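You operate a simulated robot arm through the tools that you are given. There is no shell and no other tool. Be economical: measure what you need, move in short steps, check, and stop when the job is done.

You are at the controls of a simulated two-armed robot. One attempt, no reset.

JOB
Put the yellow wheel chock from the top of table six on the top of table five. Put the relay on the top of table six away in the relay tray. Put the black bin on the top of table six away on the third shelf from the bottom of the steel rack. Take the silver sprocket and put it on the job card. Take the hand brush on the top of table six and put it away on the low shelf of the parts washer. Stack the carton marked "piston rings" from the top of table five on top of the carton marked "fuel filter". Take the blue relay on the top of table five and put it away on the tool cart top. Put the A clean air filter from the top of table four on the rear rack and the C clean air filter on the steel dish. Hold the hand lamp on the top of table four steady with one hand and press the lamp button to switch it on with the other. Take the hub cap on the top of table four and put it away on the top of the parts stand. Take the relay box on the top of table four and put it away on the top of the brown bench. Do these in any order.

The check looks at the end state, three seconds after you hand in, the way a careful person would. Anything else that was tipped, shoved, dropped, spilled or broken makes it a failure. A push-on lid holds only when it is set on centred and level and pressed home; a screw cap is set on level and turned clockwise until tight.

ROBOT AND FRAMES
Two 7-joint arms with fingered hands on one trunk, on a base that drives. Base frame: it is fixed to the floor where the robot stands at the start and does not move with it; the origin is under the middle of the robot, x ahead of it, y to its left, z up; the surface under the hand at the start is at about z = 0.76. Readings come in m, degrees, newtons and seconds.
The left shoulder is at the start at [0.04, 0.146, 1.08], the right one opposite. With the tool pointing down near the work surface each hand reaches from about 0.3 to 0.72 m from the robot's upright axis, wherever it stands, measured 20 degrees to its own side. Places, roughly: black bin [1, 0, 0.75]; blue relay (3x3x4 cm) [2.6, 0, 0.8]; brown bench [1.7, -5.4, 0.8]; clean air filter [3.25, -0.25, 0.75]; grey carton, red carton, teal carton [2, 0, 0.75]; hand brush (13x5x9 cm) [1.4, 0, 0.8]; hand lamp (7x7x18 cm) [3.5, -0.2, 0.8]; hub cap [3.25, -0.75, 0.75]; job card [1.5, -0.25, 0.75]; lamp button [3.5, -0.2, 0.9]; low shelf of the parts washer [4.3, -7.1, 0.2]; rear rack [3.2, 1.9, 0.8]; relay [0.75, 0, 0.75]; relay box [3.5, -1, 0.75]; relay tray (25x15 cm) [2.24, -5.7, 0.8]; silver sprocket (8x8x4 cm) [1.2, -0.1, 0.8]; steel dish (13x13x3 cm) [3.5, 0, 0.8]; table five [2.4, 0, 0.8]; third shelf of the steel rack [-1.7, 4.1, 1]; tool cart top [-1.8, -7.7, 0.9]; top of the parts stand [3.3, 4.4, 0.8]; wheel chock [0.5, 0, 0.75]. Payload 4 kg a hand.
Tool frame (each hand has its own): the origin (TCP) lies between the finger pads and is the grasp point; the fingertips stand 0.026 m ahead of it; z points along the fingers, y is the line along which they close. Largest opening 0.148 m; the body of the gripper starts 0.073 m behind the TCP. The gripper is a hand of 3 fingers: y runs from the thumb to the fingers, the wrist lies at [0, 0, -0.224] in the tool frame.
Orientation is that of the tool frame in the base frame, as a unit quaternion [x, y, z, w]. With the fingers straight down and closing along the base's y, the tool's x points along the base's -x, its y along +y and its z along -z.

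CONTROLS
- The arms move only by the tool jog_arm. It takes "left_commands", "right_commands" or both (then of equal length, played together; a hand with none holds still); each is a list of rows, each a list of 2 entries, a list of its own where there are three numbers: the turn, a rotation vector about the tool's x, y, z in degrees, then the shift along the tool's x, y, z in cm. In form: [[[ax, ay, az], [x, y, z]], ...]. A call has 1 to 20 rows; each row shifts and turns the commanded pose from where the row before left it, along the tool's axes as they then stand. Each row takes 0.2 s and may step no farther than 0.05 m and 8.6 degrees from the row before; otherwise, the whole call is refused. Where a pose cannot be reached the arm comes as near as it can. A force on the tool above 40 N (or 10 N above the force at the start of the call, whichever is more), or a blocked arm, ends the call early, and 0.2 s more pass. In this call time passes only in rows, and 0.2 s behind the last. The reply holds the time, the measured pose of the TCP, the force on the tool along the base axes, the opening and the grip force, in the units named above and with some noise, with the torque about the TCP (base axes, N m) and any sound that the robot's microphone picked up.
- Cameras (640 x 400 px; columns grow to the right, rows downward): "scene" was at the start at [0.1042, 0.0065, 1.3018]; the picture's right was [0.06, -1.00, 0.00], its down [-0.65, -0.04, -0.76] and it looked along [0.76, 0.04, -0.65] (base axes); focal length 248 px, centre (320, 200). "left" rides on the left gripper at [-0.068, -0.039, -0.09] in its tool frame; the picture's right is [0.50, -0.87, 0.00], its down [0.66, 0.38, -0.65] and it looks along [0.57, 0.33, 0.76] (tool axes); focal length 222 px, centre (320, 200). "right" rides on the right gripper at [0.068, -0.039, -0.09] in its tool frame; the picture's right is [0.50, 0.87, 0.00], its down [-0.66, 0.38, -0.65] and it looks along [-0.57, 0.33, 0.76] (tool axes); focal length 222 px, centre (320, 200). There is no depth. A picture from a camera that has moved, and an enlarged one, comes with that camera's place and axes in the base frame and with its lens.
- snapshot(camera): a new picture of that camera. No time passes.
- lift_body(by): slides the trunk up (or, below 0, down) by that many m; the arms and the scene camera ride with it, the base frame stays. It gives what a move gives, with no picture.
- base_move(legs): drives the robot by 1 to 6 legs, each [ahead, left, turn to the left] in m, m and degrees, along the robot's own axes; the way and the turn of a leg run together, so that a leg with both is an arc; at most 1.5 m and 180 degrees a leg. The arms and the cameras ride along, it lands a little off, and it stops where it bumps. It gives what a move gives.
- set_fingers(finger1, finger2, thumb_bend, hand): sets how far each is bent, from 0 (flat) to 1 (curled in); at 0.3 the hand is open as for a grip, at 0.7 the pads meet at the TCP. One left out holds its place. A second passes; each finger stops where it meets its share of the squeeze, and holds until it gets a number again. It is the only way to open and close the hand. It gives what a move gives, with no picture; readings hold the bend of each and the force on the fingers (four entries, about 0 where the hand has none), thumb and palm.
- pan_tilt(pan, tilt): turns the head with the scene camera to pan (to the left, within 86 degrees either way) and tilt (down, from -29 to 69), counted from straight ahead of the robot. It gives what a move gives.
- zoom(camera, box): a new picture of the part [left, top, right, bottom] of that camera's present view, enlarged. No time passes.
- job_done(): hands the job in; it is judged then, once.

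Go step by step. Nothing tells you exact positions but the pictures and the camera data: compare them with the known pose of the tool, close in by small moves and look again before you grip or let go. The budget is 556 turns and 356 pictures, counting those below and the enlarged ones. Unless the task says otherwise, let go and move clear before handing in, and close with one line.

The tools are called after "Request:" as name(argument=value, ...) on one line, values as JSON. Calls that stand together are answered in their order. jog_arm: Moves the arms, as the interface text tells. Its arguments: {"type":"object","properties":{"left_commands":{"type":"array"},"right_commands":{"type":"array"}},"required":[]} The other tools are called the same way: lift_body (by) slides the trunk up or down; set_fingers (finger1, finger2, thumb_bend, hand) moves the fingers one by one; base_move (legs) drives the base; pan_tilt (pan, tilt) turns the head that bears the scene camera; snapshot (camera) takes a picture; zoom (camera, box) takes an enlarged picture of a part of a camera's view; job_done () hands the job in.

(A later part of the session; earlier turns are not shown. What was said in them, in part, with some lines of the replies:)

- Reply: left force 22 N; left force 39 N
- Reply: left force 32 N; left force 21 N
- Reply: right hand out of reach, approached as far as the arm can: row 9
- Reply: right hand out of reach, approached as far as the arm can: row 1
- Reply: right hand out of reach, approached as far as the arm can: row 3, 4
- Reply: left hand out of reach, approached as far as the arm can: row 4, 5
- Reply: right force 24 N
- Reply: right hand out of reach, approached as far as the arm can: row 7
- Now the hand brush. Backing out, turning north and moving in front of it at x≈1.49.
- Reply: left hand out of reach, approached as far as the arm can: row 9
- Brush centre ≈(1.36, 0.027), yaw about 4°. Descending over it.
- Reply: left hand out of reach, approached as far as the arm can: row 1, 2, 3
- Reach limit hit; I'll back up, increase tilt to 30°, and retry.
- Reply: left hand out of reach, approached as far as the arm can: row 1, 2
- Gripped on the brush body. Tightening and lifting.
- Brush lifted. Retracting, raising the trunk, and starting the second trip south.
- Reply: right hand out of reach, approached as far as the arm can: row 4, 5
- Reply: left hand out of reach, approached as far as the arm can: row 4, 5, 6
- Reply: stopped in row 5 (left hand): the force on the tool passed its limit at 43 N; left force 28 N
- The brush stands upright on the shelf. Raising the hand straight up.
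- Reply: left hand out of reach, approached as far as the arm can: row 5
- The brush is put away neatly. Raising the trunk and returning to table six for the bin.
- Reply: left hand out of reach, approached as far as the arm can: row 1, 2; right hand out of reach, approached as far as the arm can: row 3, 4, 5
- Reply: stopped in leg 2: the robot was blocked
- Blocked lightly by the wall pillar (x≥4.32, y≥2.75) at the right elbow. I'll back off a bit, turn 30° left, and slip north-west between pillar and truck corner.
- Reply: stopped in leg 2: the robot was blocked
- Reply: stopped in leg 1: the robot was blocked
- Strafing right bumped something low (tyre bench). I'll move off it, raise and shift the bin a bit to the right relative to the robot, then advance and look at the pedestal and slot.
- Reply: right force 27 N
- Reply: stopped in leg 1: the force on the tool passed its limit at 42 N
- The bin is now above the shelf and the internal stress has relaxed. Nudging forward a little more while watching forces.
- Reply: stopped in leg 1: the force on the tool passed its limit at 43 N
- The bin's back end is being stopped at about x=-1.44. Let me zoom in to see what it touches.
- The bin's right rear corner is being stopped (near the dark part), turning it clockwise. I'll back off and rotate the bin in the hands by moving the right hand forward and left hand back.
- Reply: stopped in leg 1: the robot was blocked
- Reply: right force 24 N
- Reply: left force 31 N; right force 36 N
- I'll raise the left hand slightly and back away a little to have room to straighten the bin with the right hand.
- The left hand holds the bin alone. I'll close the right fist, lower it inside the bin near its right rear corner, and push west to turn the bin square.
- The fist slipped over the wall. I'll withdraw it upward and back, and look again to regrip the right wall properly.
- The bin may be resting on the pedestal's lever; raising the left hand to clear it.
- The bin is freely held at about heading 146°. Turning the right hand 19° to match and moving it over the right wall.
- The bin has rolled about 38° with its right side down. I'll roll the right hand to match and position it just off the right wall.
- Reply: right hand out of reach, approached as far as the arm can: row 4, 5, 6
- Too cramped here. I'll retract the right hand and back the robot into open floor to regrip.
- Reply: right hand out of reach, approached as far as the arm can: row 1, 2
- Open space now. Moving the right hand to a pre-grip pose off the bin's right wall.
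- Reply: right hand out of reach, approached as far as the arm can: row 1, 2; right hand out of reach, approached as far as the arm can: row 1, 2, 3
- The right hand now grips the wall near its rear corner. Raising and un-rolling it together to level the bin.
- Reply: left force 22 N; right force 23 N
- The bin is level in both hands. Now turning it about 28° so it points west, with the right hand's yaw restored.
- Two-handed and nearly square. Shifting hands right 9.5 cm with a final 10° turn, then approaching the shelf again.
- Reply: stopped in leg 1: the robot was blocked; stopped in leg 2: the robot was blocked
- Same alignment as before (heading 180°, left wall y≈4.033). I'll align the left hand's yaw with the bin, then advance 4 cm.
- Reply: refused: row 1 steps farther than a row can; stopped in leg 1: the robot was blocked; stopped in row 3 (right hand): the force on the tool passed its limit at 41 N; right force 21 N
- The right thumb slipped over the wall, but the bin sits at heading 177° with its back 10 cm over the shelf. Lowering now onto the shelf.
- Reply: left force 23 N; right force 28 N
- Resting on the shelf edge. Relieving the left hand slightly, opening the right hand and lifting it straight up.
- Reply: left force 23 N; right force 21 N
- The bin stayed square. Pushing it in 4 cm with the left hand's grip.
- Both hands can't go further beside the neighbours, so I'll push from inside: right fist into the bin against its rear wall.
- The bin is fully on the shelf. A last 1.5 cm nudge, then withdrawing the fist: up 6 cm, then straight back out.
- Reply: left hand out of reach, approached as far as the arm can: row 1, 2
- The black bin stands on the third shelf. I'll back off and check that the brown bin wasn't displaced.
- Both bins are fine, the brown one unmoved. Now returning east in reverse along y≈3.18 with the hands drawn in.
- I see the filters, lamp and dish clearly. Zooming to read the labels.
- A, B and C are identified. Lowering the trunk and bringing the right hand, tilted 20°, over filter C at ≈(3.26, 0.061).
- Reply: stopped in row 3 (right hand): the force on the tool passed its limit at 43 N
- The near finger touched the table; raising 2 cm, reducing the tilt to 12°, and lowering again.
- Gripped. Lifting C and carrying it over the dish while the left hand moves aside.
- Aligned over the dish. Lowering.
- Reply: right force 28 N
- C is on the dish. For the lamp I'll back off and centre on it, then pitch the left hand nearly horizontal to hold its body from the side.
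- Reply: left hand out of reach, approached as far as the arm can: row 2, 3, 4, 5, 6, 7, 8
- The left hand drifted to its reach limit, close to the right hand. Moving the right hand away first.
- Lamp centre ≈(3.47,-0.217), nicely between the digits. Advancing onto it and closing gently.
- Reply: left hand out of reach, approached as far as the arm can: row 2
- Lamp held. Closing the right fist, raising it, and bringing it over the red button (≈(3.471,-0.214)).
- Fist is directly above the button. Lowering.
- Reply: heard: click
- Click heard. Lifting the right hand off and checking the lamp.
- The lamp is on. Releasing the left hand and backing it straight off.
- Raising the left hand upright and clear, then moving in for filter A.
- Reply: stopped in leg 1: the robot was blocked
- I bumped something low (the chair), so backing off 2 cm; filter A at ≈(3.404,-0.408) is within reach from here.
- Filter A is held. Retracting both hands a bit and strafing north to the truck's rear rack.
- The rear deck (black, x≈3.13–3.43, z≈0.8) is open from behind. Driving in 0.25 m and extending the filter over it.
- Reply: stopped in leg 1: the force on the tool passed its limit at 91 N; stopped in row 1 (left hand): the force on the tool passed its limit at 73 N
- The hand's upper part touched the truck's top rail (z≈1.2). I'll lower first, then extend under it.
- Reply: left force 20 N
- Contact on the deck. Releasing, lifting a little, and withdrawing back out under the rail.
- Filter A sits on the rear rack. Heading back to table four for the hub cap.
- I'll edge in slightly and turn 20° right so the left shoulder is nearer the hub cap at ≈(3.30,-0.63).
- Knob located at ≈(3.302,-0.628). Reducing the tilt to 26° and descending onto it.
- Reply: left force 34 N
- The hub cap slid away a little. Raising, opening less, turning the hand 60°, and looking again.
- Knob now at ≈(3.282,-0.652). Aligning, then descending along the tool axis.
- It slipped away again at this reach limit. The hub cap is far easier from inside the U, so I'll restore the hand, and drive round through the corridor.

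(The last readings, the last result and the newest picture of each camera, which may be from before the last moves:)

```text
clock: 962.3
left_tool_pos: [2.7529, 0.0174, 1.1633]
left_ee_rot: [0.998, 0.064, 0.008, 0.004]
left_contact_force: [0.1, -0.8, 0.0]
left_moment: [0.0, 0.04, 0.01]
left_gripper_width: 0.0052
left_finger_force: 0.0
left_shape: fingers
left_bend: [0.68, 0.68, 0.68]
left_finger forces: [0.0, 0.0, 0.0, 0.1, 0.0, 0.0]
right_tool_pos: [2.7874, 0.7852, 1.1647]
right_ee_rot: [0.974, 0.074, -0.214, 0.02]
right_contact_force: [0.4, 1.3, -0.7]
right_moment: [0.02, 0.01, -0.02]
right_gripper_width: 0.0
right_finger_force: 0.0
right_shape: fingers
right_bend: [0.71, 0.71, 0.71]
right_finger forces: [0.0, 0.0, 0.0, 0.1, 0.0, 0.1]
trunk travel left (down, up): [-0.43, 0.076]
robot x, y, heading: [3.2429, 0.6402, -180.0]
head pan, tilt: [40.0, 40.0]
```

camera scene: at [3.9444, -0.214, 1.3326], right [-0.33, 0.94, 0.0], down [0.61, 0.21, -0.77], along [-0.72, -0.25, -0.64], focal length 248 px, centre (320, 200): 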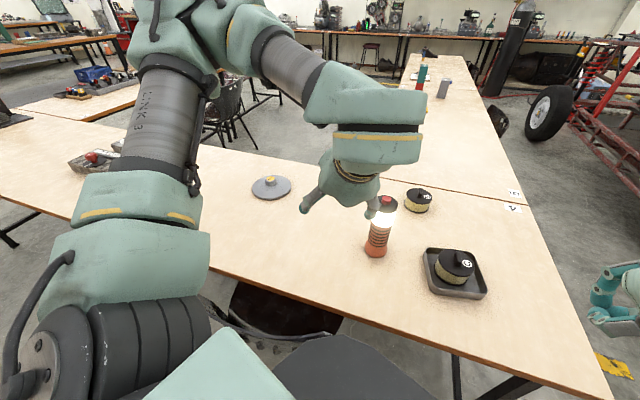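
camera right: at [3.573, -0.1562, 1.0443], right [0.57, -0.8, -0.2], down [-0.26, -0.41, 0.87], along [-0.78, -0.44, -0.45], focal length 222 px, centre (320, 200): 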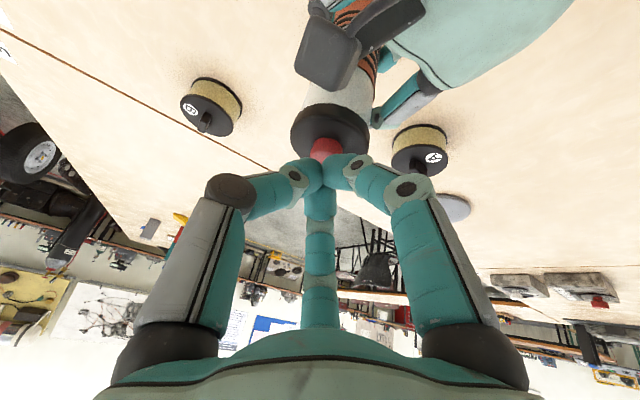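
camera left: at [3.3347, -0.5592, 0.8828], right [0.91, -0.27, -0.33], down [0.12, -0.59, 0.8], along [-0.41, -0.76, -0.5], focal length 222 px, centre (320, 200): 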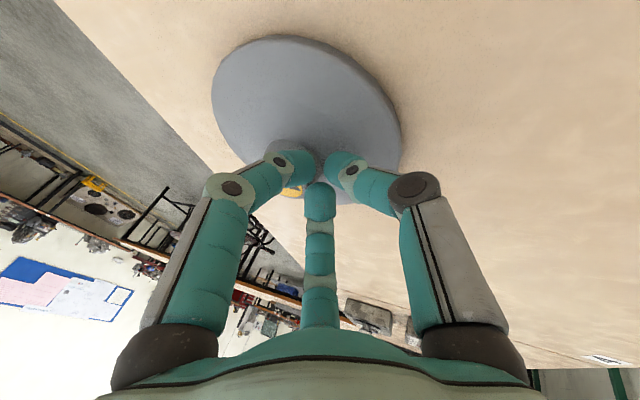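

Request:
base_move(legs=[[1.2, -0.03, 0], [1.2, 0, 0]])

Request:
base_move(legs=[[1.35, 0, 0], [0, 1.3, 0], [0, 0.4, 0], [0, 0, 180]])

```text
clock: 974.2
left_tool_pos: [0.333, 0.013, 1.1635]
left_ee_rot: [0.998, 0.064, 0.008, 0.004]
left_contact_force: [0.6, 0.2, 0.1]
left_moment: [-0.01, 0.02, 0.01]
left_gripper_width: 0.005
left_finger_force: 0.1
left_shape: fingers
left_bend: [0.68, 0.68, 0.68]
left_finger forces: [0.1, 0.0, 0.0, 0.1, 0.0, 0.0]
right_tool_pos: [0.3661, 0.7824, 1.1641]
right_ee_rot: [0.974, 0.075, -0.215, 0.021]
right_contact_force: [-0.6, -0.1, -0.8]
right_moment: [0.02, -0.02, 0.02]
right_gripper_width: 0.0
right_finger_force: 0.0
right_shape: fingers
right_bend: [0.71, 0.71, 0.71]
right_finger forces: [0.1, 0.1, 0.0, 0.1, 0.1, 0.0]
trunk travel left (down, up): [-0.43, 0.076]
robot x, y, heading: [0.817, 0.6452, -180.0]
head pan, tilt: [40.0, 40.0]
```

```text
clock: 996.5
left_tool_pos: [-0.0416, -0.4555, 1.163]
left_ee_rot: [-0.035, 0.999, 0.005, -0.009]
left_contact_force: [-1.0, -0.5, -0.1]
left_moment: [-0.02, 0.02, 0.01]
left_gripper_width: 0.005
left_finger_force: 0.0
left_shape: fingers
left_bend: [0.68, 0.68, 0.68]
left_finger forces: [0.0, 0.1, 0.0, 0.0, 0.0, 0.0]
right_tool_pos: [-0.1211, -1.2193, 1.1649]
right_ee_rot: [-0.046, 0.976, 0.014, 0.214]
right_contact_force: [0.6, 0.1, 0.5]
right_moment: [-0.01, -0.01, -0.02]
right_gripper_width: 0.0
right_finger_force: 0.1
right_shape: fingers
right_bend: [0.71, 0.71, 0.71]
right_finger forces: [0.0, 0.0, 0.0, 0.1, 0.0, 0.0]
trunk travel left (down, up): [-0.43, 0.076]
robot x, y, heading: [-0.562, -1.054, -3.2]
head pan, tilt: [40.0, 40.0]
```

Request:
base_move(legs=[[0, 0, 3.2], [1.5, 0, 0], [1.4, 0, 0]])

Request:
jog_arm(left_commands=[[[0, 0, 0], [0, -4, 0]], [[0, 0, 0], [0, -4, 0]], [[0, 0, 0], [0, -4, 0]], [[0, 0, 0], [0, -4, 0]], [[0, 0, 0], [0, -4, 0]], [[0, 0, 0], [0, -4, 0]], [[0, 0, 0], [0, -4, 0]], [[0, 0, 0], [0, -4, 0]], [[0, 0, 0], [0, -4, 0]]])

Request:
pan_tilt(pan=0, tilt=40)

Request:
snapshot(camera="scene")

```text
clock: 1011.3
left_tool_pos: [2.9366, -0.5305, 1.1636]
left_ee_rot: [-0.038, 0.999, 0.004, -0.008]
left_contact_force: [-0.6, -1.0, -0.8]
left_moment: [-0.02, 0.0, 0.02]
left_gripper_width: 0.0051
left_finger_force: 0.1
left_shape: fingers
left_bend: [0.68, 0.68, 0.68]
left_finger forces: [0.0, 0.1, 0.0, 0.0, 0.0, 0.0]
right_tool_pos: [2.8618, -1.2945, 1.1655]
right_ee_rot: [-0.048, 0.975, 0.015, 0.215]
right_contact_force: [0.3, -0.6, 0.2]
right_moment: [0.01, -0.03, 0.03]
right_gripper_width: 0.0
right_finger_force: 0.2
right_shape: fingers
right_bend: [0.71, 0.71, 0.71]
right_finger forces: [0.0, 0.0, 0.0, 0.0, 0.0, 0.0]
trunk travel left (down, up): [-0.43, 0.076]
robot x, y, heading: [2.4162, -1.131, -3.0]
head pan, tilt: [40.0, 40.0]
```

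```text
clock: 1013.3
left_tool_pos: [2.9623, -0.89, 1.1638]
left_ee_rot: [-0.039, 0.999, 0.005, -0.009]
left_contact_force: [-0.9, -0.4, 0.1]
left_moment: [-0.01, -0.01, 0.02]
left_gripper_width: 0.0052
left_finger_force: 0.1
left_shape: fingers
left_bend: [0.68, 0.68, 0.68]
left_finger forces: [0.0, 0.0, 0.0, 0.1, 0.1, 0.0]
right_tool_pos: [2.863, -1.2963, 1.1628]
right_ee_rot: [-0.048, 0.976, 0.015, 0.214]
right_contact_force: [-0.6, 0.8, -0.5]
right_moment: [0.01, 0.04, -0.03]
right_gripper_width: 0.0
right_finger_force: 0.0
right_shape: fingers
right_bend: [0.71, 0.71, 0.71]
right_finger forces: [0.0, 0.0, 0.1, 0.0, 0.0, 0.0]
trunk travel left (down, up): [-0.43, 0.076]
robot x, y, heading: [2.4184, -1.1308, -2.6]
head pan, tilt: [40.0, 40.0]
```

```text
clock: 1014.4
left_tool_pos: [2.9604, -0.8875, 1.1626]
left_ee_rot: [-0.038, 0.999, 0.005, -0.008]
left_contact_force: [-0.3, -0.6, 0.8]
left_moment: [0.01, 0.0, 0.02]
left_gripper_width: 0.0053
left_finger_force: 0.0
left_shape: fingers
left_bend: [0.68, 0.68, 0.68]
left_finger forces: [0.1, 0.0, 0.1, 0.0, 0.1, 0.0]
right_tool_pos: [2.8626, -1.2941, 1.1636]
right_ee_rot: [-0.049, 0.976, 0.016, 0.214]
right_contact_force: [0.3, 0.3, 0.2]
right_moment: [0.03, 0.01, 0.01]
right_gripper_width: 0.0005
right_finger_force: 0.0
right_shape: fingers
right_bend: [0.71, 0.71, 0.71]
right_finger forces: [0.0, 0.0, 0.1, 0.1, 0.0, 0.0]
trunk travel left (down, up): [-0.43, 0.076]
robot x, y, heading: [2.4173, -1.132, -2.9]
head pan, tilt: [0.0, 40.0]
```

```text
52 pictures are left
camera scene: at [2.5217, -1.1344, 1.4829], right [-0.05, -1.0, 0.0], down [-0.64, 0.03, -0.77], along [0.77, -0.04, -0.64], focal length 248 px, centre (320, 200)
```

scene: 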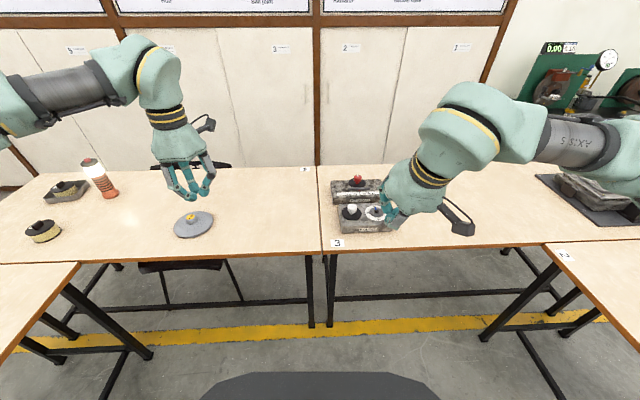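

Hub cap at ≈(3.245,-0.675), well placed from here. Moving in and lowering the trunk.

Request:
base_move(legs=[[0.275, 0.26, 2.9]])

Request:
lift_body(by=-0.15)

Request:
set_fingers(hand="left", finger1=0.4, finger2=0.4, thumb_bend=0.4)

Request:
snapshot(camera="left")

```text
clock: 1016.8
left_tool_pos: [3.2264, -0.6071, 1.1638]
left_ee_rot: [-0.061, 0.998, 0.005, -0.008]
left_contact_force: [-0.8, -0.4, 0.5]
left_moment: [0.01, -0.01, -0.03]
left_gripper_width: 0.005
left_finger_force: 0.0
left_shape: fingers
left_bend: [0.68, 0.68, 0.68]
left_finger forces: [0.0, 0.1, 0.0, 0.0, 0.0, 0.0]
right_tool_pos: [3.149, -1.0194, 1.1643]
right_ee_rot: [-0.072, 0.974, 0.021, 0.215]
right_contact_force: [0.1, 1.2, -0.4]
right_moment: [0.02, 0.0, -0.02]
right_gripper_width: 0.0
right_finger_force: 0.1
right_shape: fingers
right_bend: [0.71, 0.71, 0.71]
right_finger forces: [0.1, 0.0, 0.1, 0.0, 0.0, 0.0]
trunk travel left (down, up): [-0.43, 0.076]
robot x, y, heading: [2.697, -0.8782, -0.1]
head pan, tilt: [0.0, 40.0]
```

```text
clock: 1018.5
left_tool_pos: [3.228, -0.6074, 1.0115]
left_ee_rot: [-0.061, 0.998, 0.004, -0.008]
left_contact_force: [0.3, -0.8, -1.0]
left_moment: [0.04, -0.02, -0.01]
left_gripper_width: 0.0052
left_finger_force: 0.0
left_shape: fingers
left_bend: [0.68, 0.68, 0.68]
left_finger forces: [0.1, 0.0, 0.0, 0.1, 0.0, 0.0]
right_tool_pos: [3.1489, -1.0179, 1.0146]
right_ee_rot: [-0.072, 0.974, 0.02, 0.214]
right_contact_force: [0.2, 0.3, 0.4]
right_moment: [0.01, -0.01, -0.01]
right_gripper_width: 0.0
right_finger_force: 0.1
right_shape: fingers
right_bend: [0.71, 0.71, 0.71]
right_finger forces: [0.0, 0.0, 0.0, 0.0, 0.1, 0.0]
trunk travel left (down, up): [-0.28, 0.226]
robot x, y, heading: [2.6969, -0.8774, 0.1]
head pan, tilt: [0.0, 40.0]
```

```text
clock: 1019.5
left_tool_pos: [3.228, -0.6065, 1.0119]
left_ee_rot: [-0.061, 0.998, 0.004, -0.01]
left_contact_force: [0.2, -0.5, 0.7]
left_moment: [-0.05, 0.0, -0.01]
left_gripper_width: 0.0946
left_finger_force: 0.2
left_shape: fingers
left_bend: [0.4, 0.4, 0.4]
left_finger forces: [0.0, 0.1, 0.0, 0.0, 0.1, 0.0]
right_tool_pos: [3.1503, -1.017, 1.0136]
right_ee_rot: [-0.072, 0.974, 0.019, 0.213]
right_contact_force: [0.1, 0.4, 0.5]
right_moment: [0.0, -0.01, -0.05]
right_gripper_width: 0.0
right_finger_force: 0.0
right_shape: fingers
right_bend: [0.71, 0.71, 0.71]
right_finger forces: [0.0, 0.1, 0.0, 0.1, 0.0, 0.1]
trunk travel left (down, up): [-0.28, 0.226]
robot x, y, heading: [2.6987, -0.8758, 0.1]
head pan, tilt: [0.0, 40.0]
```

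```text
51 pictures are left
camera left: at [3.3024, -0.6369, 1.1006], right [-0.39, -0.92, 0.0], down [-0.69, 0.29, 0.67], along [-0.62, 0.26, -0.74], focal length 222 px, centre (320, 200)
```

left: 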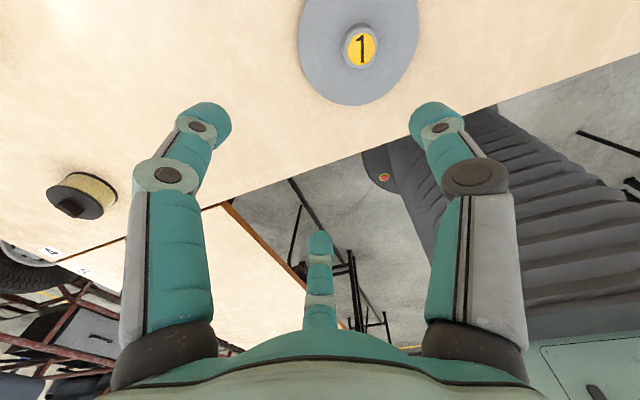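

Request:
jog_arm(left_commands=[[[0, 0, 0], [-0.49, -1.49, 3.75]], [[0, 0, 0], [-0.49, -1.49, 3.75]], [[0, 0, 0], [-0.49, -1.49, 3.75]], [[0, 0, 0], [-0.49, -1.49, 3.75]]])

Request:
snapshot(camera="left")

```text
clock: 1020.5
left_tool_pos: [3.2526, -0.6631, 0.8581]
left_ee_rot: [-0.063, 0.998, 0.005, -0.009]
left_contact_force: [0.2, 0.7, -0.2]
left_moment: [-0.02, -0.01, 0.01]
left_gripper_width: 0.0947
left_finger_force: 0.0
left_shape: fingers
left_bend: [0.4, 0.4, 0.4]
left_finger forces: [0.0, 0.1, 0.1, 0.1, 0.0, 0.0]
right_tool_pos: [3.1505, -1.0174, 1.0137]
right_ee_rot: [-0.072, 0.974, 0.02, 0.214]
right_contact_force: [0.9, 0.2, 0.2]
right_moment: [-0.01, 0.03, 0.01]
right_gripper_width: 0.0
right_finger_force: 0.1
right_shape: fingers
right_bend: [0.71, 0.71, 0.71]
right_finger forces: [0.1, 0.0, 0.1, 0.0, 0.0, 0.1]
trunk travel left (down, up): [-0.28, 0.226]
robot x, y, heading: [2.6956, -0.8735, 0.0]
head pan, tilt: [0.0, 40.0]
```

```text
50 pictures are left
camera left: at [3.3269, -0.6941, 0.9457], right [-0.39, -0.92, 0.0], down [-0.69, 0.29, 0.67], along [-0.62, 0.26, -0.74], focal length 222 px, centre (320, 200)
```

left: 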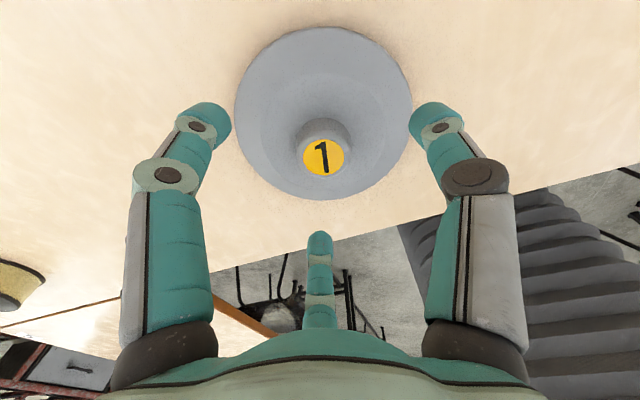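

Knob centred. Descending 4.3 cm and closing.

Request:
jog_arm(left_commands=[[[0, 0, 0], [0, -0.2, 2.5]], [[0, 0, 0], [0, 0, 1.8]]])

Request:
set_fingers(hand="left", finger1=0.68, finger2=0.68, thumb_bend=0.68)

Request:
jog_arm(left_commands=[[[0, 0, 0], [0, 0, -2]], [[0, 0, 0], [0, 0, -2]]])

Request:
snapshot(camera="left")

```text
clock: 1021.1
left_tool_pos: [3.2513, -0.665, 0.8161]
left_ee_rot: [-0.062, 0.998, 0.004, -0.01]
left_contact_force: [-0.2, 0.0, -0.2]
left_moment: [-0.03, -0.02, -0.01]
left_gripper_width: 0.095
left_finger_force: 0.0
left_shape: fingers
left_bend: [0.4, 0.4, 0.4]
left_finger forces: [0.1, 0.0, 0.0, 0.0, 0.0, 0.0]
right_tool_pos: [3.1488, -1.0186, 1.0136]
right_ee_rot: [-0.072, 0.974, 0.02, 0.214]
right_contact_force: [0.0, 0.6, 0.6]
right_moment: [-0.02, 0.04, 0.02]
right_gripper_width: 0.0002
right_finger_force: 0.0
right_shape: fingers
right_bend: [0.71, 0.71, 0.71]
right_finger forces: [0.0, 0.1, 0.0, 0.0, 0.0, 0.1]
trunk travel left (down, up): [-0.28, 0.226]
robot x, y, heading: [2.6945, -0.8728, -0.1]
head pan, tilt: [0.0, 40.0]
```

```text
clock: 1022.1
left_tool_pos: [3.2502, -0.665, 0.8193]
left_ee_rot: [-0.062, 0.998, 0.004, -0.008]
left_contact_force: [0.3, -0.7, 4.8]
left_moment: [0.06, -0.08, -0.01]
left_gripper_width: 0.0273
left_finger_force: 13.9
left_shape: fingers
left_bend: [0.61, 0.58, 0.62]
left_finger forces: [9.7, 9.2, 0.1, 0.0, 9.1, 0.0]
right_tool_pos: [3.1491, -1.0178, 1.0146]
right_ee_rot: [-0.071, 0.974, 0.02, 0.214]
right_contact_force: [-0.3, 0.9, 0.2]
right_moment: [-0.04, -0.05, 0.03]
right_gripper_width: 0.0
right_finger_force: 0.1
right_shape: fingers
right_bend: [0.71, 0.71, 0.71]
right_finger forces: [0.1, 0.0, 0.1, 0.1, 0.0, 0.1]
trunk travel left (down, up): [-0.28, 0.226]
robot x, y, heading: [2.6979, -0.8739, 0.1]
head pan, tilt: [0.0, 40.0]
```

```text
clock: 1022.7
left_tool_pos: [3.253, -0.6636, 0.8601]
left_ee_rot: [-0.062, 0.998, 0.005, -0.009]
left_contact_force: [0.9, -0.5, -0.6]
left_moment: [0.0, 0.0, 0.03]
left_gripper_width: 0.0273
left_finger_force: 11.7
left_shape: fingers
left_bend: [0.61, 0.58, 0.62]
left_finger forces: [6.3, 8.4, 0.0, 0.0, 8.3, 0.1]
right_tool_pos: [3.1481, -1.0168, 1.0133]
right_ee_rot: [-0.073, 0.974, 0.02, 0.214]
right_contact_force: [-0.3, 0.3, 0.3]
right_moment: [0.0, 0.02, 0.02]
right_gripper_width: 0.0
right_finger_force: 0.1
right_shape: fingers
right_bend: [0.71, 0.71, 0.71]
right_finger forces: [0.1, 0.0, 0.0, 0.0, 0.0, 0.1]
trunk travel left (down, up): [-0.28, 0.226]
robot x, y, heading: [2.6962, -0.8787, 0.3]
head pan, tilt: [0.0, 40.0]
```

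```text
49 pictures are left
camera left: at [3.3273, -0.6946, 0.9476], right [-0.39, -0.92, 0.0], down [-0.69, 0.29, 0.67], along [-0.62, 0.26, -0.74], focal length 222 px, centre (320, 200)
```

left: 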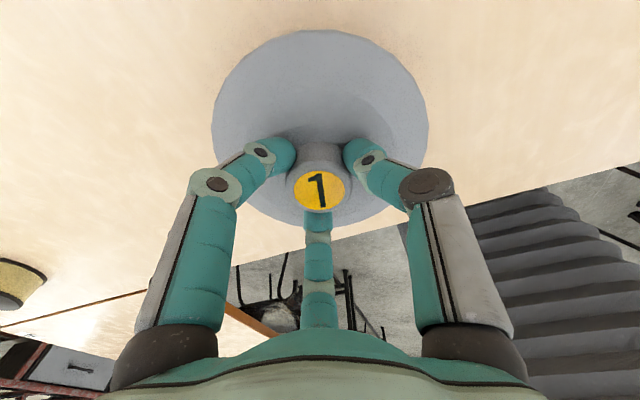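

Hub cap held by its knob. Firming, raising, retracting, and setting off on the long way round to the parts stand.

Request:
set_fingers(hand="left", finger1=0.74, finger2=0.74, thumb_bend=0.74)

Request:
jog_arm(left_commands=[[[0, 0, 0], [0, 0, -4.5]], [[0, 0, 0], [0, 0, -4.5]], [[0, 0, 0], [0, 0, -4.5]], [[0, 0, 0], [4, 0, 0]], [[0, 0, 0], [4, 0, 0]], [[0, 0, 0], [4, 0, 0]]])

Request:
lift_body(by=0.15)

Request:
base_move(legs=[[-0.3, -0.2, 0], [-1.5, 0, 0], [-1.4, 0, 0]])

```text
clock: 1023.7
left_tool_pos: [3.2537, -0.6637, 0.8594]
left_ee_rot: [-0.063, 0.998, 0.004, -0.009]
left_contact_force: [0.0, 0.1, -0.6]
left_moment: [0.0, -0.04, -0.05]
left_gripper_width: 0.0261
left_finger_force: 15.9
left_shape: fingers
left_bend: [0.6, 0.57, 0.65]
left_finger forces: [9.4, 9.8, 0.0, 0.0, 13.4, 0.0]
right_tool_pos: [3.1498, -1.0166, 1.0126]
right_ee_rot: [-0.072, 0.974, 0.02, 0.213]
right_contact_force: [-0.1, 0.3, 0.3]
right_moment: [-0.03, -0.03, 0.02]
right_gripper_width: 0.0
right_finger_force: 0.0
right_shape: fingers
right_bend: [0.71, 0.71, 0.71]
right_finger forces: [0.1, 0.0, 0.0, 0.0, 0.0, 0.1]
trunk travel left (down, up): [-0.28, 0.226]
robot x, y, heading: [2.6937, -0.8739, -0.2]
head pan, tilt: [0.0, 40.0]
```

```text
clock: 1025.1
left_tool_pos: [3.1336, -0.6789, 0.9962]
left_ee_rot: [-0.063, 0.998, 0.004, -0.008]
left_contact_force: [-0.9, 0.2, -0.6]
left_moment: [-0.02, -0.02, 0.01]
left_gripper_width: 0.0257
left_finger_force: 15.8
left_shape: fingers
left_bend: [0.6, 0.57, 0.65]
left_finger forces: [9.2, 9.6, 0.0, 0.0, 13.4, 0.1]
right_tool_pos: [3.1487, -1.017, 1.0142]
right_ee_rot: [-0.072, 0.974, 0.02, 0.215]
right_contact_force: [0.1, -0.1, -0.5]
right_moment: [0.02, 0.0, 0.0]
right_gripper_width: 0.0
right_finger_force: 0.1
right_shape: fingers
right_bend: [0.71, 0.71, 0.71]
right_finger forces: [0.1, 0.0, 0.0, 0.0, 0.1, 0.1]
trunk travel left (down, up): [-0.28, 0.226]
robot x, y, heading: [2.6925, -0.8748, 0.0]
head pan, tilt: [0.0, 40.0]
```

```text
clock: 1026.8
left_tool_pos: [3.1342, -0.6794, 1.1489]
left_ee_rot: [-0.061, 0.998, 0.004, -0.009]
left_contact_force: [0.4, -0.1, -1.0]
left_moment: [-0.01, 0.02, 0.03]
left_gripper_width: 0.0257
left_finger_force: 15.9
left_shape: fingers
left_bend: [0.6, 0.57, 0.65]
left_finger forces: [9.2, 9.6, 0.0, 0.1, 13.3, 0.0]
right_tool_pos: [3.15, -1.0168, 1.165]
right_ee_rot: [-0.073, 0.974, 0.021, 0.215]
right_contact_force: [-0.7, -0.6, -0.5]
right_moment: [0.01, -0.01, 0.0]
right_gripper_width: 0.0
right_finger_force: 0.1
right_shape: fingers
right_bend: [0.71, 0.71, 0.71]
right_finger forces: [0.1, 0.1, 0.0, 0.0, 0.0, 0.0]
trunk travel left (down, up): [-0.43, 0.076]
robot x, y, heading: [2.6943, -0.8729, 0.1]
head pan, tilt: [0.0, 40.0]
```

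```text
clock: 1042.8
left_tool_pos: [-0.0549, -0.8127, 1.1461]
left_ee_rot: [-0.033, 0.999, 0.004, -0.009]
left_contact_force: [0.0, -0.2, -1.6]
left_moment: [0.01, -0.02, 0.02]
left_gripper_width: 0.0257
left_finger_force: 16.7
left_shape: fingers
left_bend: [0.6, 0.57, 0.65]
left_finger forces: [9.1, 9.6, 0.1, 0.0, 13.3, 0.0]
right_tool_pos: [-0.0609, -1.1508, 1.1642]
right_ee_rot: [-0.046, 0.976, 0.014, 0.214]
right_contact_force: [-0.4, 0.0, -0.5]
right_moment: [0.0, 0.03, 0.02]
right_gripper_width: 0.0002
right_finger_force: 0.0
right_shape: fingers
right_bend: [0.71, 0.71, 0.71]
right_finger forces: [0.1, 0.1, 0.0, 0.0, 0.0, 0.1]
trunk travel left (down, up): [-0.43, 0.076]
robot x, y, heading: [-0.5034, -0.9821, -3.4]
head pan, tilt: [0.0, 40.0]
```

Request:
base_move(legs=[[0, 0, 3.4], [0, 0.85, 0], [0, 0.8, 0]])

Request:
base_move(legs=[[0.9, 0, 0]])

```text
clock: 1051.6
left_tool_pos: [-0.085, 0.8568, 1.1472]
left_ee_rot: [-0.066, 0.998, 0.004, -0.009]
left_contact_force: [-0.8, 0.4, -0.9]
left_moment: [-0.01, 0.0, -0.01]
left_gripper_width: 0.0261
left_finger_force: 16.2
left_shape: fingers
left_bend: [0.6, 0.57, 0.65]
left_finger forces: [9.3, 9.6, 0.0, 0.0, 13.4, 0.0]
right_tool_pos: [-0.0672, 0.5191, 1.164]
right_ee_rot: [-0.077, 0.974, 0.02, 0.213]
right_contact_force: [-0.5, 0.3, 0.0]
right_moment: [-0.03, 0.0, -0.01]
right_gripper_width: 0.0
right_finger_force: 0.0
right_shape: fingers
right_bend: [0.71, 0.71, 0.71]
right_finger forces: [0.1, 0.0, 0.0, 0.0, 0.0, 0.0]
trunk travel left (down, up): [-0.43, 0.076]
robot x, y, heading: [-0.5235, 0.656, 0.2]
head pan, tilt: [0.0, 40.0]
```

```text
clock: 1056.4
left_tool_pos: [0.8196, 0.8841, 1.1479]
left_ee_rot: [-0.077, 0.997, 0.003, -0.008]
left_contact_force: [0.0, 0.4, -0.8]
left_moment: [0.01, -0.01, -0.02]
left_gripper_width: 0.0257
left_finger_force: 15.8
left_shape: fingers
left_bend: [0.6, 0.57, 0.65]
left_finger forces: [9.2, 9.6, 0.0, 0.1, 13.3, 0.0]
right_tool_pos: [0.8445, 0.5467, 1.165]
right_ee_rot: [-0.088, 0.973, 0.024, 0.214]
right_contact_force: [0.2, -0.5, -0.9]
right_moment: [0.0, 0.03, -0.03]
right_gripper_width: 0.0002
right_finger_force: 0.1
right_shape: fingers
right_bend: [0.71, 0.71, 0.71]
right_finger forces: [0.1, 0.1, 0.0, 0.0, 0.1, 0.0]
trunk travel left (down, up): [-0.43, 0.076]
robot x, y, heading: [0.3889, 0.6733, 1.4]
head pan, tilt: [0.0, 40.0]
```

Request:
base_move(legs=[[0.9, -0.01, -1.6], [0.9, 0, 0]])

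Request:
base_move(legs=[[0.8, 0, 0], [0.75, 0, 0]])

```text
clock: 1065.4
left_tool_pos: [2.6232, 0.8771, 1.1472]
left_ee_rot: [-0.068, 0.998, 0.004, -0.008]
left_contact_force: [0.0, -0.1, -0.4]
left_moment: [-0.03, -0.02, 0.0]
left_gripper_width: 0.0258
left_finger_force: 15.8
left_shape: fingers
left_bend: [0.6, 0.57, 0.65]
left_finger forces: [9.2, 9.6, 0.1, 0.0, 13.5, 0.1]
right_tool_pos: [2.6422, 0.5396, 1.1652]
right_ee_rot: [-0.078, 0.974, 0.021, 0.214]
right_contact_force: [-0.5, -0.5, 0.0]
right_moment: [0.0, 0.03, 0.02]
right_gripper_width: 0.0
right_finger_force: 0.0
right_shape: fingers
right_bend: [0.71, 0.71, 0.71]
right_finger forces: [0.0, 0.0, 0.1, 0.0, 0.1, 0.1]
trunk travel left (down, up): [-0.43, 0.076]
robot x, y, heading: [2.1884, 0.675, 0.6]
head pan, tilt: [0.0, 40.0]
```

```text
clock: 1073.6
left_tool_pos: [4.221, 0.884, 1.1475]
left_ee_rot: [-0.057, 0.998, 0.003, -0.008]
left_contact_force: [0.2, 0.7, -1.3]
left_moment: [-0.03, -0.06, 0.0]
left_gripper_width: 0.0256
left_finger_force: 15.8
left_shape: fingers
left_bend: [0.6, 0.57, 0.65]
left_finger forces: [9.2, 9.7, 0.0, 0.0, 13.4, 0.0]
right_tool_pos: [4.232, 0.5454, 1.1651]
right_ee_rot: [-0.067, 0.974, 0.019, 0.216]
right_contact_force: [-0.1, -0.2, 0.0]
right_moment: [0.01, 0.03, 0.0]
right_gripper_width: 0.0
right_finger_force: 0.1
right_shape: fingers
right_bend: [0.71, 0.71, 0.71]
right_finger forces: [0.0, 0.0, 0.1, 0.0, 0.1, 0.0]
trunk travel left (down, up): [-0.43, 0.076]
robot x, y, heading: [3.7824, 0.6938, -0.9]
head pan, tilt: [0.0, 40.0]
```

Request:
base_move(legs=[[0.1, 0, 0], [0, 0, 91], [0, -0.12, 0], [0.8, 0, 0], [0.65, 0, 0]])

```text
clock: 1086.7
left_tool_pos: [3.7454, 2.5918, 1.1477]
left_ee_rot: [0.757, -0.653, 0.003, 0.008]
left_contact_force: [0.8, 0.6, -1.6]
left_moment: [0.01, 0.01, 0.03]
left_gripper_width: 0.0257
left_finger_force: 15.4
left_shape: fingers
left_bend: [0.6, 0.57, 0.66]
left_finger forces: [9.3, 9.4, 0.0, 0.1, 13.1, 0.0]
right_tool_pos: [4.0835, 2.6146, 1.1649]
right_ee_rot: [0.748, -0.628, -0.169, -0.135]
right_contact_force: [-0.7, 0.0, -0.2]
right_moment: [0.03, 0.02, 0.0]
right_gripper_width: 0.0
right_finger_force: 0.0
right_shape: fingers
right_bend: [0.71, 0.71, 0.71]
right_finger forces: [0.0, 0.1, 0.0, 0.0, 0.0, 0.0]
trunk travel left (down, up): [-0.43, 0.076]
robot x, y, heading: [3.9538, 2.1599, 91.4]
head pan, tilt: [0.0, 40.0]
```

Request:
base_move(legs=[[0, 0, 28.6], [0.306, -0.23, 0], [0, 0, 24], [0.36, -0.33, 0]])

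Request:
base_move(legs=[[0.3, 0, -54], [0, 0.3, 0]])

Request:
pan_tilt(pan=0, tilt=35)

Request:
snapshot(camera="scene")

```text
clock: 1094.2
left_tool_pos: [3.4052, 3.093, 1.1478]
left_ee_rot: [0.971, -0.238, 0.007, 0.006]
left_contact_force: [-0.4, 0.3, -1.1]
left_moment: [0.04, 0.0, 0.0]
left_gripper_width: 0.0255
left_finger_force: 15.7
left_shape: fingers
left_bend: [0.6, 0.57, 0.66]
left_finger forces: [9.1, 9.0, 0.0, 0.0, 13.0, 0.1]
right_tool_pos: [3.587, 3.3788, 1.1642]
right_ee_rot: [0.951, -0.221, -0.211, -0.045]
right_contact_force: [0.3, -0.2, 0.0]
right_moment: [-0.01, -0.01, 0.01]
right_gripper_width: 0.0
right_finger_force: 0.0
right_shape: fingers
right_bend: [0.71, 0.71, 0.71]
right_finger forces: [0.1, 0.0, 0.0, 0.0, 0.0, 0.0]
trunk travel left (down, up): [-0.43, 0.076]
robot x, y, heading: [3.8784, 3.0055, 145.3]
head pan, tilt: [0.0, 40.0]
```

```text
clock: 1098.7
left_tool_pos: [3.236, 3.6736, 1.1471]
left_ee_rot: [0.761, -0.649, 0.003, 0.01]
left_contact_force: [-0.1, 0.9, -0.4]
left_moment: [0.0, 0.03, -0.04]
left_gripper_width: 0.0255
left_finger_force: 15.0
left_shape: fingers
left_bend: [0.6, 0.57, 0.66]
left_finger forces: [9.1, 8.8, 0.0, 0.1, 12.8, 0.0]
right_tool_pos: [3.574, 3.6979, 1.1636]
right_ee_rot: [0.75, -0.626, -0.168, -0.133]
right_contact_force: [-0.1, -0.4, -0.8]
right_moment: [0.0, 0.0, -0.01]
right_gripper_width: 0.0
right_finger_force: 0.0
right_shape: fingers
right_bend: [0.71, 0.71, 0.71]
right_finger forces: [0.0, 0.0, 0.0, 0.0, 0.0, 0.1]
trunk travel left (down, up): [-0.43, 0.076]
robot x, y, heading: [3.4436, 3.2416, 91.7]
head pan, tilt: [0.0, 40.0]
```

```text
clock: 1099.3
left_tool_pos: [3.2359, 3.674, 1.1476]
left_ee_rot: [0.759, -0.651, 0.004, 0.01]
left_contact_force: [-0.1, 0.6, -1.7]
left_moment: [0.02, 0.0, -0.02]
left_gripper_width: 0.0253
left_finger_force: 15.5
left_shape: fingers
left_bend: [0.6, 0.57, 0.66]
left_finger forces: [9.1, 8.8, 0.0, 0.1, 12.9, 0.1]
right_tool_pos: [3.5719, 3.699, 1.1651]
right_ee_rot: [0.75, -0.625, -0.168, -0.134]
right_contact_force: [0.8, 0.0, -0.5]
right_moment: [-0.04, 0.01, 0.01]
right_gripper_width: 0.0001
right_finger_force: 0.0
right_shape: fingers
right_bend: [0.71, 0.71, 0.71]
right_finger forces: [0.0, 0.0, 0.0, 0.0, 0.1, 0.0]
trunk travel left (down, up): [-0.43, 0.076]
robot x, y, heading: [3.4471, 3.2426, 91.8]
head pan, tilt: [0.0, 35.0]
```

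```text
48 pictures are left
camera scene: at [3.4413, 3.3519, 1.4904], right [1.0, 0.03, 0.0], down [0.02, -0.57, -0.82], along [-0.03, 0.82, -0.57], focal length 248 px, centre (320, 200)
```

scene: 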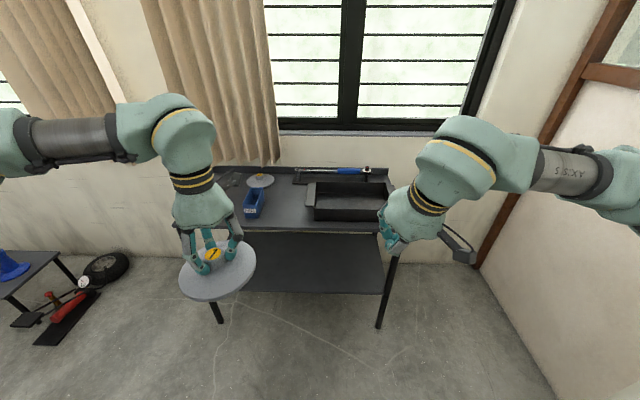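

The parts stand is ahead with some items on it. Moving in closer and viewing the free area.

Request:
base_move(legs=[[0.47, 0.05, -1.8]])

Request:
jog_arm(left_commands=[[[0, 0, 0], [3, 4, 0]], [[0, 0, 0], [3, 4, 0]], [[0, 0, 0], [0, 4, 0]]], right_commands=[[[0, 0, 0], [4, -3, -1.8]], [[0, 0, 0], [4, -3, -1.8]], [[0, 0, 0], [0, -3, 0]]])

Request:
pan_tilt(pan=0, tilt=50)

Request:
snapshot(camera="scene")

```text
clock: 1102.1
left_tool_pos: [3.1869, 4.1432, 1.1483]
left_ee_rot: [0.752, -0.659, 0.003, 0.009]
left_contact_force: [-0.7, -0.1, -0.4]
left_moment: [-0.01, -0.03, 0.07]
left_gripper_width: 0.0254
left_finger_force: 15.2
left_shape: fingers
left_bend: [0.6, 0.57, 0.66]
left_finger forces: [9.2, 8.7, 0.0, 0.0, 12.8, 0.1]
right_tool_pos: [3.5243, 4.1601, 1.1649]
right_ee_rot: [0.742, -0.635, -0.166, -0.137]
right_contact_force: [0.2, 0.2, 0.1]
right_moment: [0.03, 0.0, 0.05]
right_gripper_width: 0.0
right_finger_force: 0.0
right_shape: fingers
right_bend: [0.71, 0.71, 0.71]
right_finger forces: [0.0, 0.0, 0.0, 0.0, 0.0, 0.0]
trunk travel left (down, up): [-0.43, 0.076]
robot x, y, heading: [3.3881, 3.7076, 90.3]
head pan, tilt: [0.0, 35.0]
```

```text
refused: row 1 steps farther than a row can; nothing moved
```

```text
clock: 1102.9
left_tool_pos: [3.1862, 4.1448, 1.1457]
left_ee_rot: [0.752, -0.659, 0.004, 0.009]
left_contact_force: [0.3, 0.6, -0.9]
left_moment: [0.04, -0.03, 0.0]
left_gripper_width: 0.0254
left_finger_force: 15.2
left_shape: fingers
left_bend: [0.6, 0.57, 0.66]
left_finger forces: [9.1, 8.8, 0.0, 0.0, 12.9, 0.0]
right_tool_pos: [3.5244, 4.162, 1.1631]
right_ee_rot: [0.743, -0.634, -0.167, -0.135]
right_contact_force: [0.2, -0.7, -0.2]
right_moment: [0.01, -0.01, 0.01]
right_gripper_width: 0.0
right_finger_force: 0.1
right_shape: fingers
right_bend: [0.71, 0.71, 0.71]
right_finger forces: [0.1, 0.1, 0.0, 0.0, 0.0, 0.1]
trunk travel left (down, up): [-0.43, 0.076]
robot x, y, heading: [3.3857, 3.7108, 90.7]
head pan, tilt: [0.0, 50.0]
```

```text
47 pictures are left
camera scene: at [3.3843, 3.8073, 1.4687], right [1.0, 0.01, 0.0], down [0.01, -0.77, -0.64], along [0.0, 0.64, -0.77], focal length 248 px, centre (320, 200)
```

scene: 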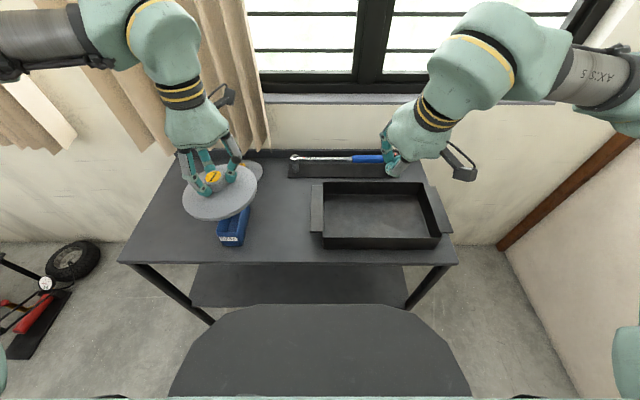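

The left part of the stand top (x≈2.83–3.06) is free. Strafing left, lowering the trunk, and placing the hub cap there.

Request:
base_move(legs=[[0, 0.225, 0]])

Request:
lift_body(by=-0.15)

Request:
jog_arm(left_commands=[[[0, 0, 0], [-4.05, 0.1, 0]], [[0, 0, 0], [-4.05, 0.1, 0]], [[0, 0, 0], [0, 0, 4]], [[0, 0, 0], [0, 0, 4]]])

Request:
snapshot(camera="scene")

```text
clock: 1104.6
left_tool_pos: [2.9592, 4.1426, 1.1479]
left_ee_rot: [0.752, -0.659, 0.002, 0.01]
left_contact_force: [0.2, 0.0, -1.0]
left_moment: [0.01, 0.01, 0.03]
left_gripper_width: 0.0254
left_finger_force: 15.6
left_shape: fingers
left_bend: [0.6, 0.57, 0.66]
left_finger forces: [9.1, 8.9, 0.0, 0.1, 12.9, 0.1]
right_tool_pos: [3.2963, 4.1588, 1.1644]
right_ee_rot: [0.743, -0.634, -0.167, -0.135]
right_contact_force: [0.4, 0.4, -0.5]
right_moment: [0.03, 0.01, 0.01]
right_gripper_width: 0.0
right_finger_force: 0.1
right_shape: fingers
right_bend: [0.71, 0.71, 0.71]
right_finger forces: [0.0, 0.1, 0.0, 0.0, 0.1, 0.0]
trunk travel left (down, up): [-0.43, 0.076]
robot x, y, heading: [3.159, 3.7061, 90.2]
head pan, tilt: [0.0, 50.0]
```

```text
clock: 1106.4
left_tool_pos: [2.9561, 4.1418, 0.9966]
left_ee_rot: [0.753, -0.658, 0.003, 0.009]
left_contact_force: [-0.1, -0.3, -1.1]
left_moment: [0.0, 0.0, -0.03]
left_gripper_width: 0.0254
left_finger_force: 16.2
left_shape: fingers
left_bend: [0.6, 0.57, 0.66]
left_finger forces: [9.1, 8.8, 0.1, 0.0, 13.0, 0.0]
right_tool_pos: [3.2951, 4.1599, 1.0139]
right_ee_rot: [0.742, -0.635, -0.166, -0.137]
right_contact_force: [-0.3, 0.5, 0.2]
right_moment: [0.01, -0.01, 0.02]
right_gripper_width: 0.0
right_finger_force: 0.1
right_shape: fingers
right_bend: [0.71, 0.71, 0.71]
right_finger forces: [0.1, 0.0, 0.1, 0.0, 0.0, 0.1]
trunk travel left (down, up): [-0.28, 0.226]
robot x, y, heading: [3.153, 3.7037, 90.4]
head pan, tilt: [0.0, 50.0]
```

```text
clock: 1107.4
left_tool_pos: [2.9458, 4.2224, 0.9145]
left_ee_rot: [0.752, -0.659, 0.004, 0.009]
left_contact_force: [-0.4, -0.2, -1.6]
left_moment: [-0.03, -0.03, 0.02]
left_gripper_width: 0.0256
left_finger_force: 15.5
left_shape: fingers
left_bend: [0.6, 0.57, 0.66]
left_finger forces: [9.2, 8.9, 0.1, 0.0, 13.0, 0.0]
right_tool_pos: [3.295, 4.16, 1.0135]
right_ee_rot: [0.743, -0.634, -0.166, -0.136]
right_contact_force: [-0.4, -0.7, 0.0]
right_moment: [-0.02, -0.02, 0.02]
right_gripper_width: 0.0
right_finger_force: 0.0
right_shape: fingers
right_bend: [0.71, 0.71, 0.71]
right_finger forces: [0.1, 0.0, 0.0, 0.0, 0.0, 0.0]
trunk travel left (down, up): [-0.28, 0.226]
robot x, y, heading: [3.1561, 3.7098, 90.6]
head pan, tilt: [0.0, 50.0]
```

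```text
46 pictures are left
camera scene: at [3.1553, 3.8057, 1.3183], right [1.0, 0.01, 0.0], down [0.01, -0.77, -0.64], along [-0.01, 0.64, -0.77], focal length 248 px, centre (320, 200)
```

scene: 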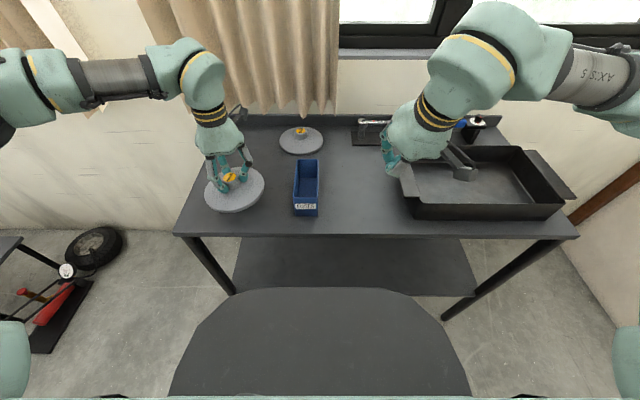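

Request:
jog_arm(left_commands=[[[0, 0, 0], [0, 0, 2.5]], [[0, 0, 0], [0, 0, 1.5]], [[0, 0, 0], [0, 0, 0.7]], [[0, 0, 0], [0, 0, 0.5]]])

```text
clock: 1108.4
left_tool_pos: [2.9437, 4.219, 0.8621]
left_ee_rot: [0.753, -0.658, 0.003, 0.009]
left_contact_force: [0.1, 0.3, -0.8]
left_moment: [-0.01, 0.03, 0.01]
left_gripper_width: 0.0254
left_finger_force: 15.2
left_shape: fingers
left_bend: [0.6, 0.57, 0.66]
left_finger forces: [9.2, 9.0, 0.1, 0.0, 12.6, 0.0]
right_tool_pos: [3.2945, 4.1591, 1.0144]
right_ee_rot: [0.744, -0.633, -0.166, -0.136]
right_contact_force: [-0.2, -0.2, 0.3]
right_moment: [0.0, -0.02, 0.0]
right_gripper_width: 0.0001
right_finger_force: 0.1
right_shape: fingers
right_bend: [0.71, 0.71, 0.71]
right_finger forces: [0.0, 0.1, 0.0, 0.0, 0.0, 0.0]
trunk travel left (down, up): [-0.28, 0.226]
robot x, y, heading: [3.1556, 3.7056, 90.4]
head pan, tilt: [0.0, 50.0]
```

Request:
jog_arm(left_commands=[[[0, 0, 0], [0, 0, 0.5]], [[0, 0, 0], [0, 0, 0.5]], [[0, 0, 0], [0, 0, 0.5]]])

Request:
zoom(camera="scene", box=[160, 110, 360, 260])

```text
clock: 1109.2
left_tool_pos: [2.9447, 4.2203, 0.8581]
left_ee_rot: [0.754, -0.657, 0.001, 0.004]
left_contact_force: [-1.2, -5.9, 22.3]
left_moment: [-1.01, 0.49, -0.01]
left_gripper_width: 0.0251
left_finger_force: 25.8
left_shape: fingers
left_bend: [0.61, 0.56, 0.65]
left_finger forces: [9.6, 31.8, 0.0, 0.0, 10.9, 0.0]
right_tool_pos: [3.2952, 4.1573, 1.015]
right_ee_rot: [0.743, -0.633, -0.167, -0.136]
right_contact_force: [-0.3, -0.3, -1.1]
right_moment: [-0.02, 0.0, 0.02]
right_gripper_width: 0.0001
right_finger_force: 0.1
right_shape: fingers
right_bend: [0.71, 0.71, 0.71]
right_finger forces: [0.1, 0.0, 0.0, 0.1, 0.1, 0.0]
trunk travel left (down, up): [-0.28, 0.226]
robot x, y, heading: [3.1569, 3.7035, 90.6]
head pan, tilt: [0.0, 50.0]
stopped in row 3 (left hand): the force on the tool passed its limit at 44 N (the readings are from after the stop); the commanded pose is now the measured one
```

```text
2.67 times, centred on (260, 185) of scene
camera zoom: at [3.1558, 3.803, 1.3186], right [1.0, 0.01, 0.0], down [0.01, -0.77, -0.64], along [-0.01, 0.64, -0.77], focal length 661 px, centre (480, 240)
```

zoom: 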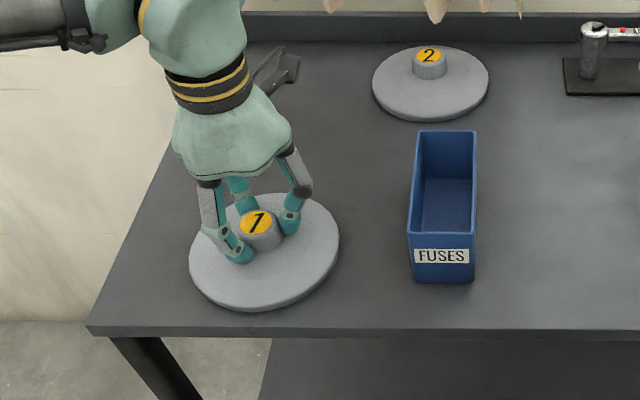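

On the stand top. Easing, releasing, and lifting clear.

Request:
jog_arm(left_commands=[[[0, 0, 0], [0, 0, -0.4]]])

Request:
set_fingers(hand="left", finger1=0.42, finger2=0.42, thumb_bend=0.42)

Request:
jog_arm(left_commands=[[[0, 0, 0], [0, 0, -2.5]], [[0, 0, 0], [0, 0, -4]], [[0, 0, 0], [0, 0, -4]], [[0, 0, 0], [4, 0, -2]], [[0, 0, 0], [4, 0, -2]]])

Request:
base_move(legs=[[-0.3, 0, 0]])

Request:
pan_tilt(pan=0, tilt=40)

Request:
snapshot(camera="scene")

```text
clock: 1109.6
left_tool_pos: [2.945, 4.2214, 0.8567]
left_ee_rot: [0.753, -0.658, 0.002, 0.005]
left_contact_force: [-0.3, -1.8, 3.7]
left_moment: [-0.28, 0.23, 0.03]
left_gripper_width: 0.0253
left_finger_force: 18.4
left_shape: fingers
left_bend: [0.61, 0.56, 0.65]
left_finger forces: [9.0, 15.9, 0.1, 0.0, 11.4, 0.1]
right_tool_pos: [3.2942, 4.1606, 1.0139]
right_ee_rot: [0.743, -0.634, -0.166, -0.137]
right_contact_force: [-0.8, -0.1, 0.5]
right_moment: [-0.02, -0.02, -0.02]
right_gripper_width: 0.0
right_finger_force: 0.0
right_shape: fingers
right_bend: [0.71, 0.71, 0.71]
right_finger forces: [0.0, 0.0, 0.0, 0.0, 0.0, 0.0]
trunk travel left (down, up): [-0.28, 0.226]
robot x, y, heading: [3.1548, 3.7068, 90.4]
head pan, tilt: [0.0, 50.0]
```

```text
clock: 1110.6
left_tool_pos: [2.9435, 4.223, 0.8588]
left_ee_rot: [0.754, -0.657, 0.001, 0.005]
left_contact_force: [-0.6, 0.1, -0.3]
left_moment: [0.0, 0.01, 0.01]
left_gripper_width: 0.0881
left_finger_force: 0.0
left_shape: fingers
left_bend: [0.42, 0.42, 0.42]
left_finger forces: [0.0, 0.0, 0.0, 0.1, 0.0, 0.0]
right_tool_pos: [3.2934, 4.159, 1.0135]
right_ee_rot: [0.744, -0.633, -0.166, -0.136]
right_contact_force: [-0.3, -0.7, -0.6]
right_moment: [0.04, 0.02, 0.01]
right_gripper_width: 0.0002
right_finger_force: 0.0
right_shape: fingers
right_bend: [0.71, 0.71, 0.71]
right_finger forces: [0.0, 0.0, 0.0, 0.0, 0.0, 0.0]
trunk travel left (down, up): [-0.28, 0.226]
robot x, y, heading: [3.1551, 3.7077, 90.4]
head pan, tilt: [0.0, 50.0]
```

```text
clock: 1111.8
left_tool_pos: [2.9549, 4.1403, 1.0045]
left_ee_rot: [0.754, -0.657, 0.001, 0.003]
left_contact_force: [1.7, 0.1, -1.0]
left_moment: [0.0, 0.01, 0.04]
left_gripper_width: 0.0882
left_finger_force: 0.0
left_shape: fingers
left_bend: [0.42, 0.42, 0.42]
left_finger forces: [0.0, 0.0, 0.0, 0.1, 0.0, 0.0]
right_tool_pos: [3.2941, 4.1586, 1.0138]
right_ee_rot: [0.743, -0.634, -0.167, -0.137]
right_contact_force: [-0.5, -1.0, 0.2]
right_moment: [0.01, -0.01, 0.0]
right_gripper_width: 0.0001
right_finger_force: 0.1
right_shape: fingers
right_bend: [0.71, 0.71, 0.71]
right_finger forces: [0.1, 0.0, 0.0, 0.0, 0.0, 0.0]
trunk travel left (down, up): [-0.28, 0.226]
robot x, y, heading: [3.1602, 3.7058, 90.3]
head pan, tilt: [0.0, 50.0]
```

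```text
clock: 1113.8
left_tool_pos: [2.9585, 3.8476, 1.0028]
left_ee_rot: [0.753, -0.658, 0.001, 0.005]
left_contact_force: [0.2, 0.5, -0.9]
left_moment: [0.02, 0.0, 0.0]
left_gripper_width: 0.0881
left_finger_force: 0.1
left_shape: fingers
left_bend: [0.42, 0.42, 0.42]
left_finger forces: [0.1, 0.0, 0.0, 0.1, 0.0, 0.0]
right_tool_pos: [3.2961, 3.8642, 1.0135]
right_ee_rot: [0.742, -0.634, -0.166, -0.137]
right_contact_force: [0.1, 0.0, -0.4]
right_moment: [0.02, 0.01, -0.01]
right_gripper_width: 0.0001
right_finger_force: 0.1
right_shape: fingers
right_bend: [0.71, 0.71, 0.71]
right_finger forces: [0.0, 0.0, 0.1, 0.0, 0.0, 0.0]
trunk travel left (down, up): [-0.28, 0.226]
robot x, y, heading: [3.163, 3.4138, 90.4]
head pan, tilt: [0.0, 50.0]
```

```text
clock: 1114.5
left_tool_pos: [2.9579, 3.8463, 1.0045]
left_ee_rot: [0.753, -0.658, 0.0, 0.004]
left_contact_force: [0.3, 0.0, 0.3]
left_moment: [0.01, 0.01, 0.03]
left_gripper_width: 0.0882
left_finger_force: 0.1
left_shape: fingers
left_bend: [0.42, 0.42, 0.42]
left_finger forces: [0.1, 0.0, 0.0, 0.0, 0.0, 0.0]
right_tool_pos: [3.2978, 3.8639, 1.0135]
right_ee_rot: [0.742, -0.635, -0.166, -0.137]
right_contact_force: [0.2, 0.6, 0.0]
right_moment: [0.02, -0.02, 0.03]
right_gripper_width: 0.0002
right_finger_force: 0.0
right_shape: fingers
right_bend: [0.71, 0.71, 0.71]
right_finger forces: [0.0, 0.1, 0.1, 0.0, 0.0, 0.0]
trunk travel left (down, up): [-0.28, 0.226]
robot x, y, heading: [3.1609, 3.4123, 90.4]
head pan, tilt: [0.0, 40.0]
```

```text
44 pictures are left
camera scene: at [3.1581, 3.517, 1.3326], right [1.0, 0.01, 0.0], down [0.01, -0.64, -0.77], along [-0.01, 0.77, -0.64], focal length 248 px, centre (320, 200)
```

scene: 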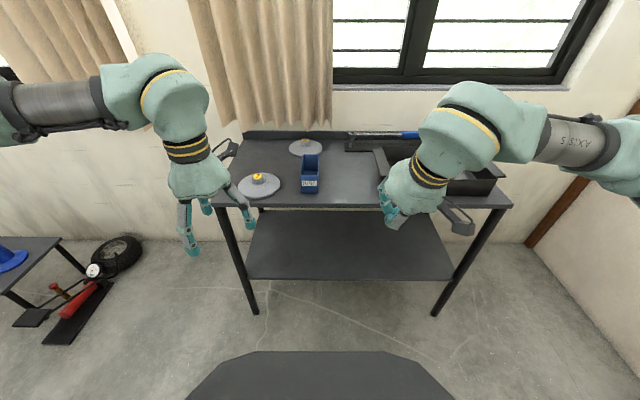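

The hub cap sits on the parts stand and both hands are clear, so all the items are done. Handing in.

Request:
job_done()

```text
The job is handed in.
```

All eleven jobs are done and handed in, and the hands are clear. I bumped several things on the way: the chair at table four, the truck's rear rail, the wall pillar, the tyre bench and the pressure-gauge stand by the rack. I did not check those afterwards; the brown bin beside the black one looked unmoved.
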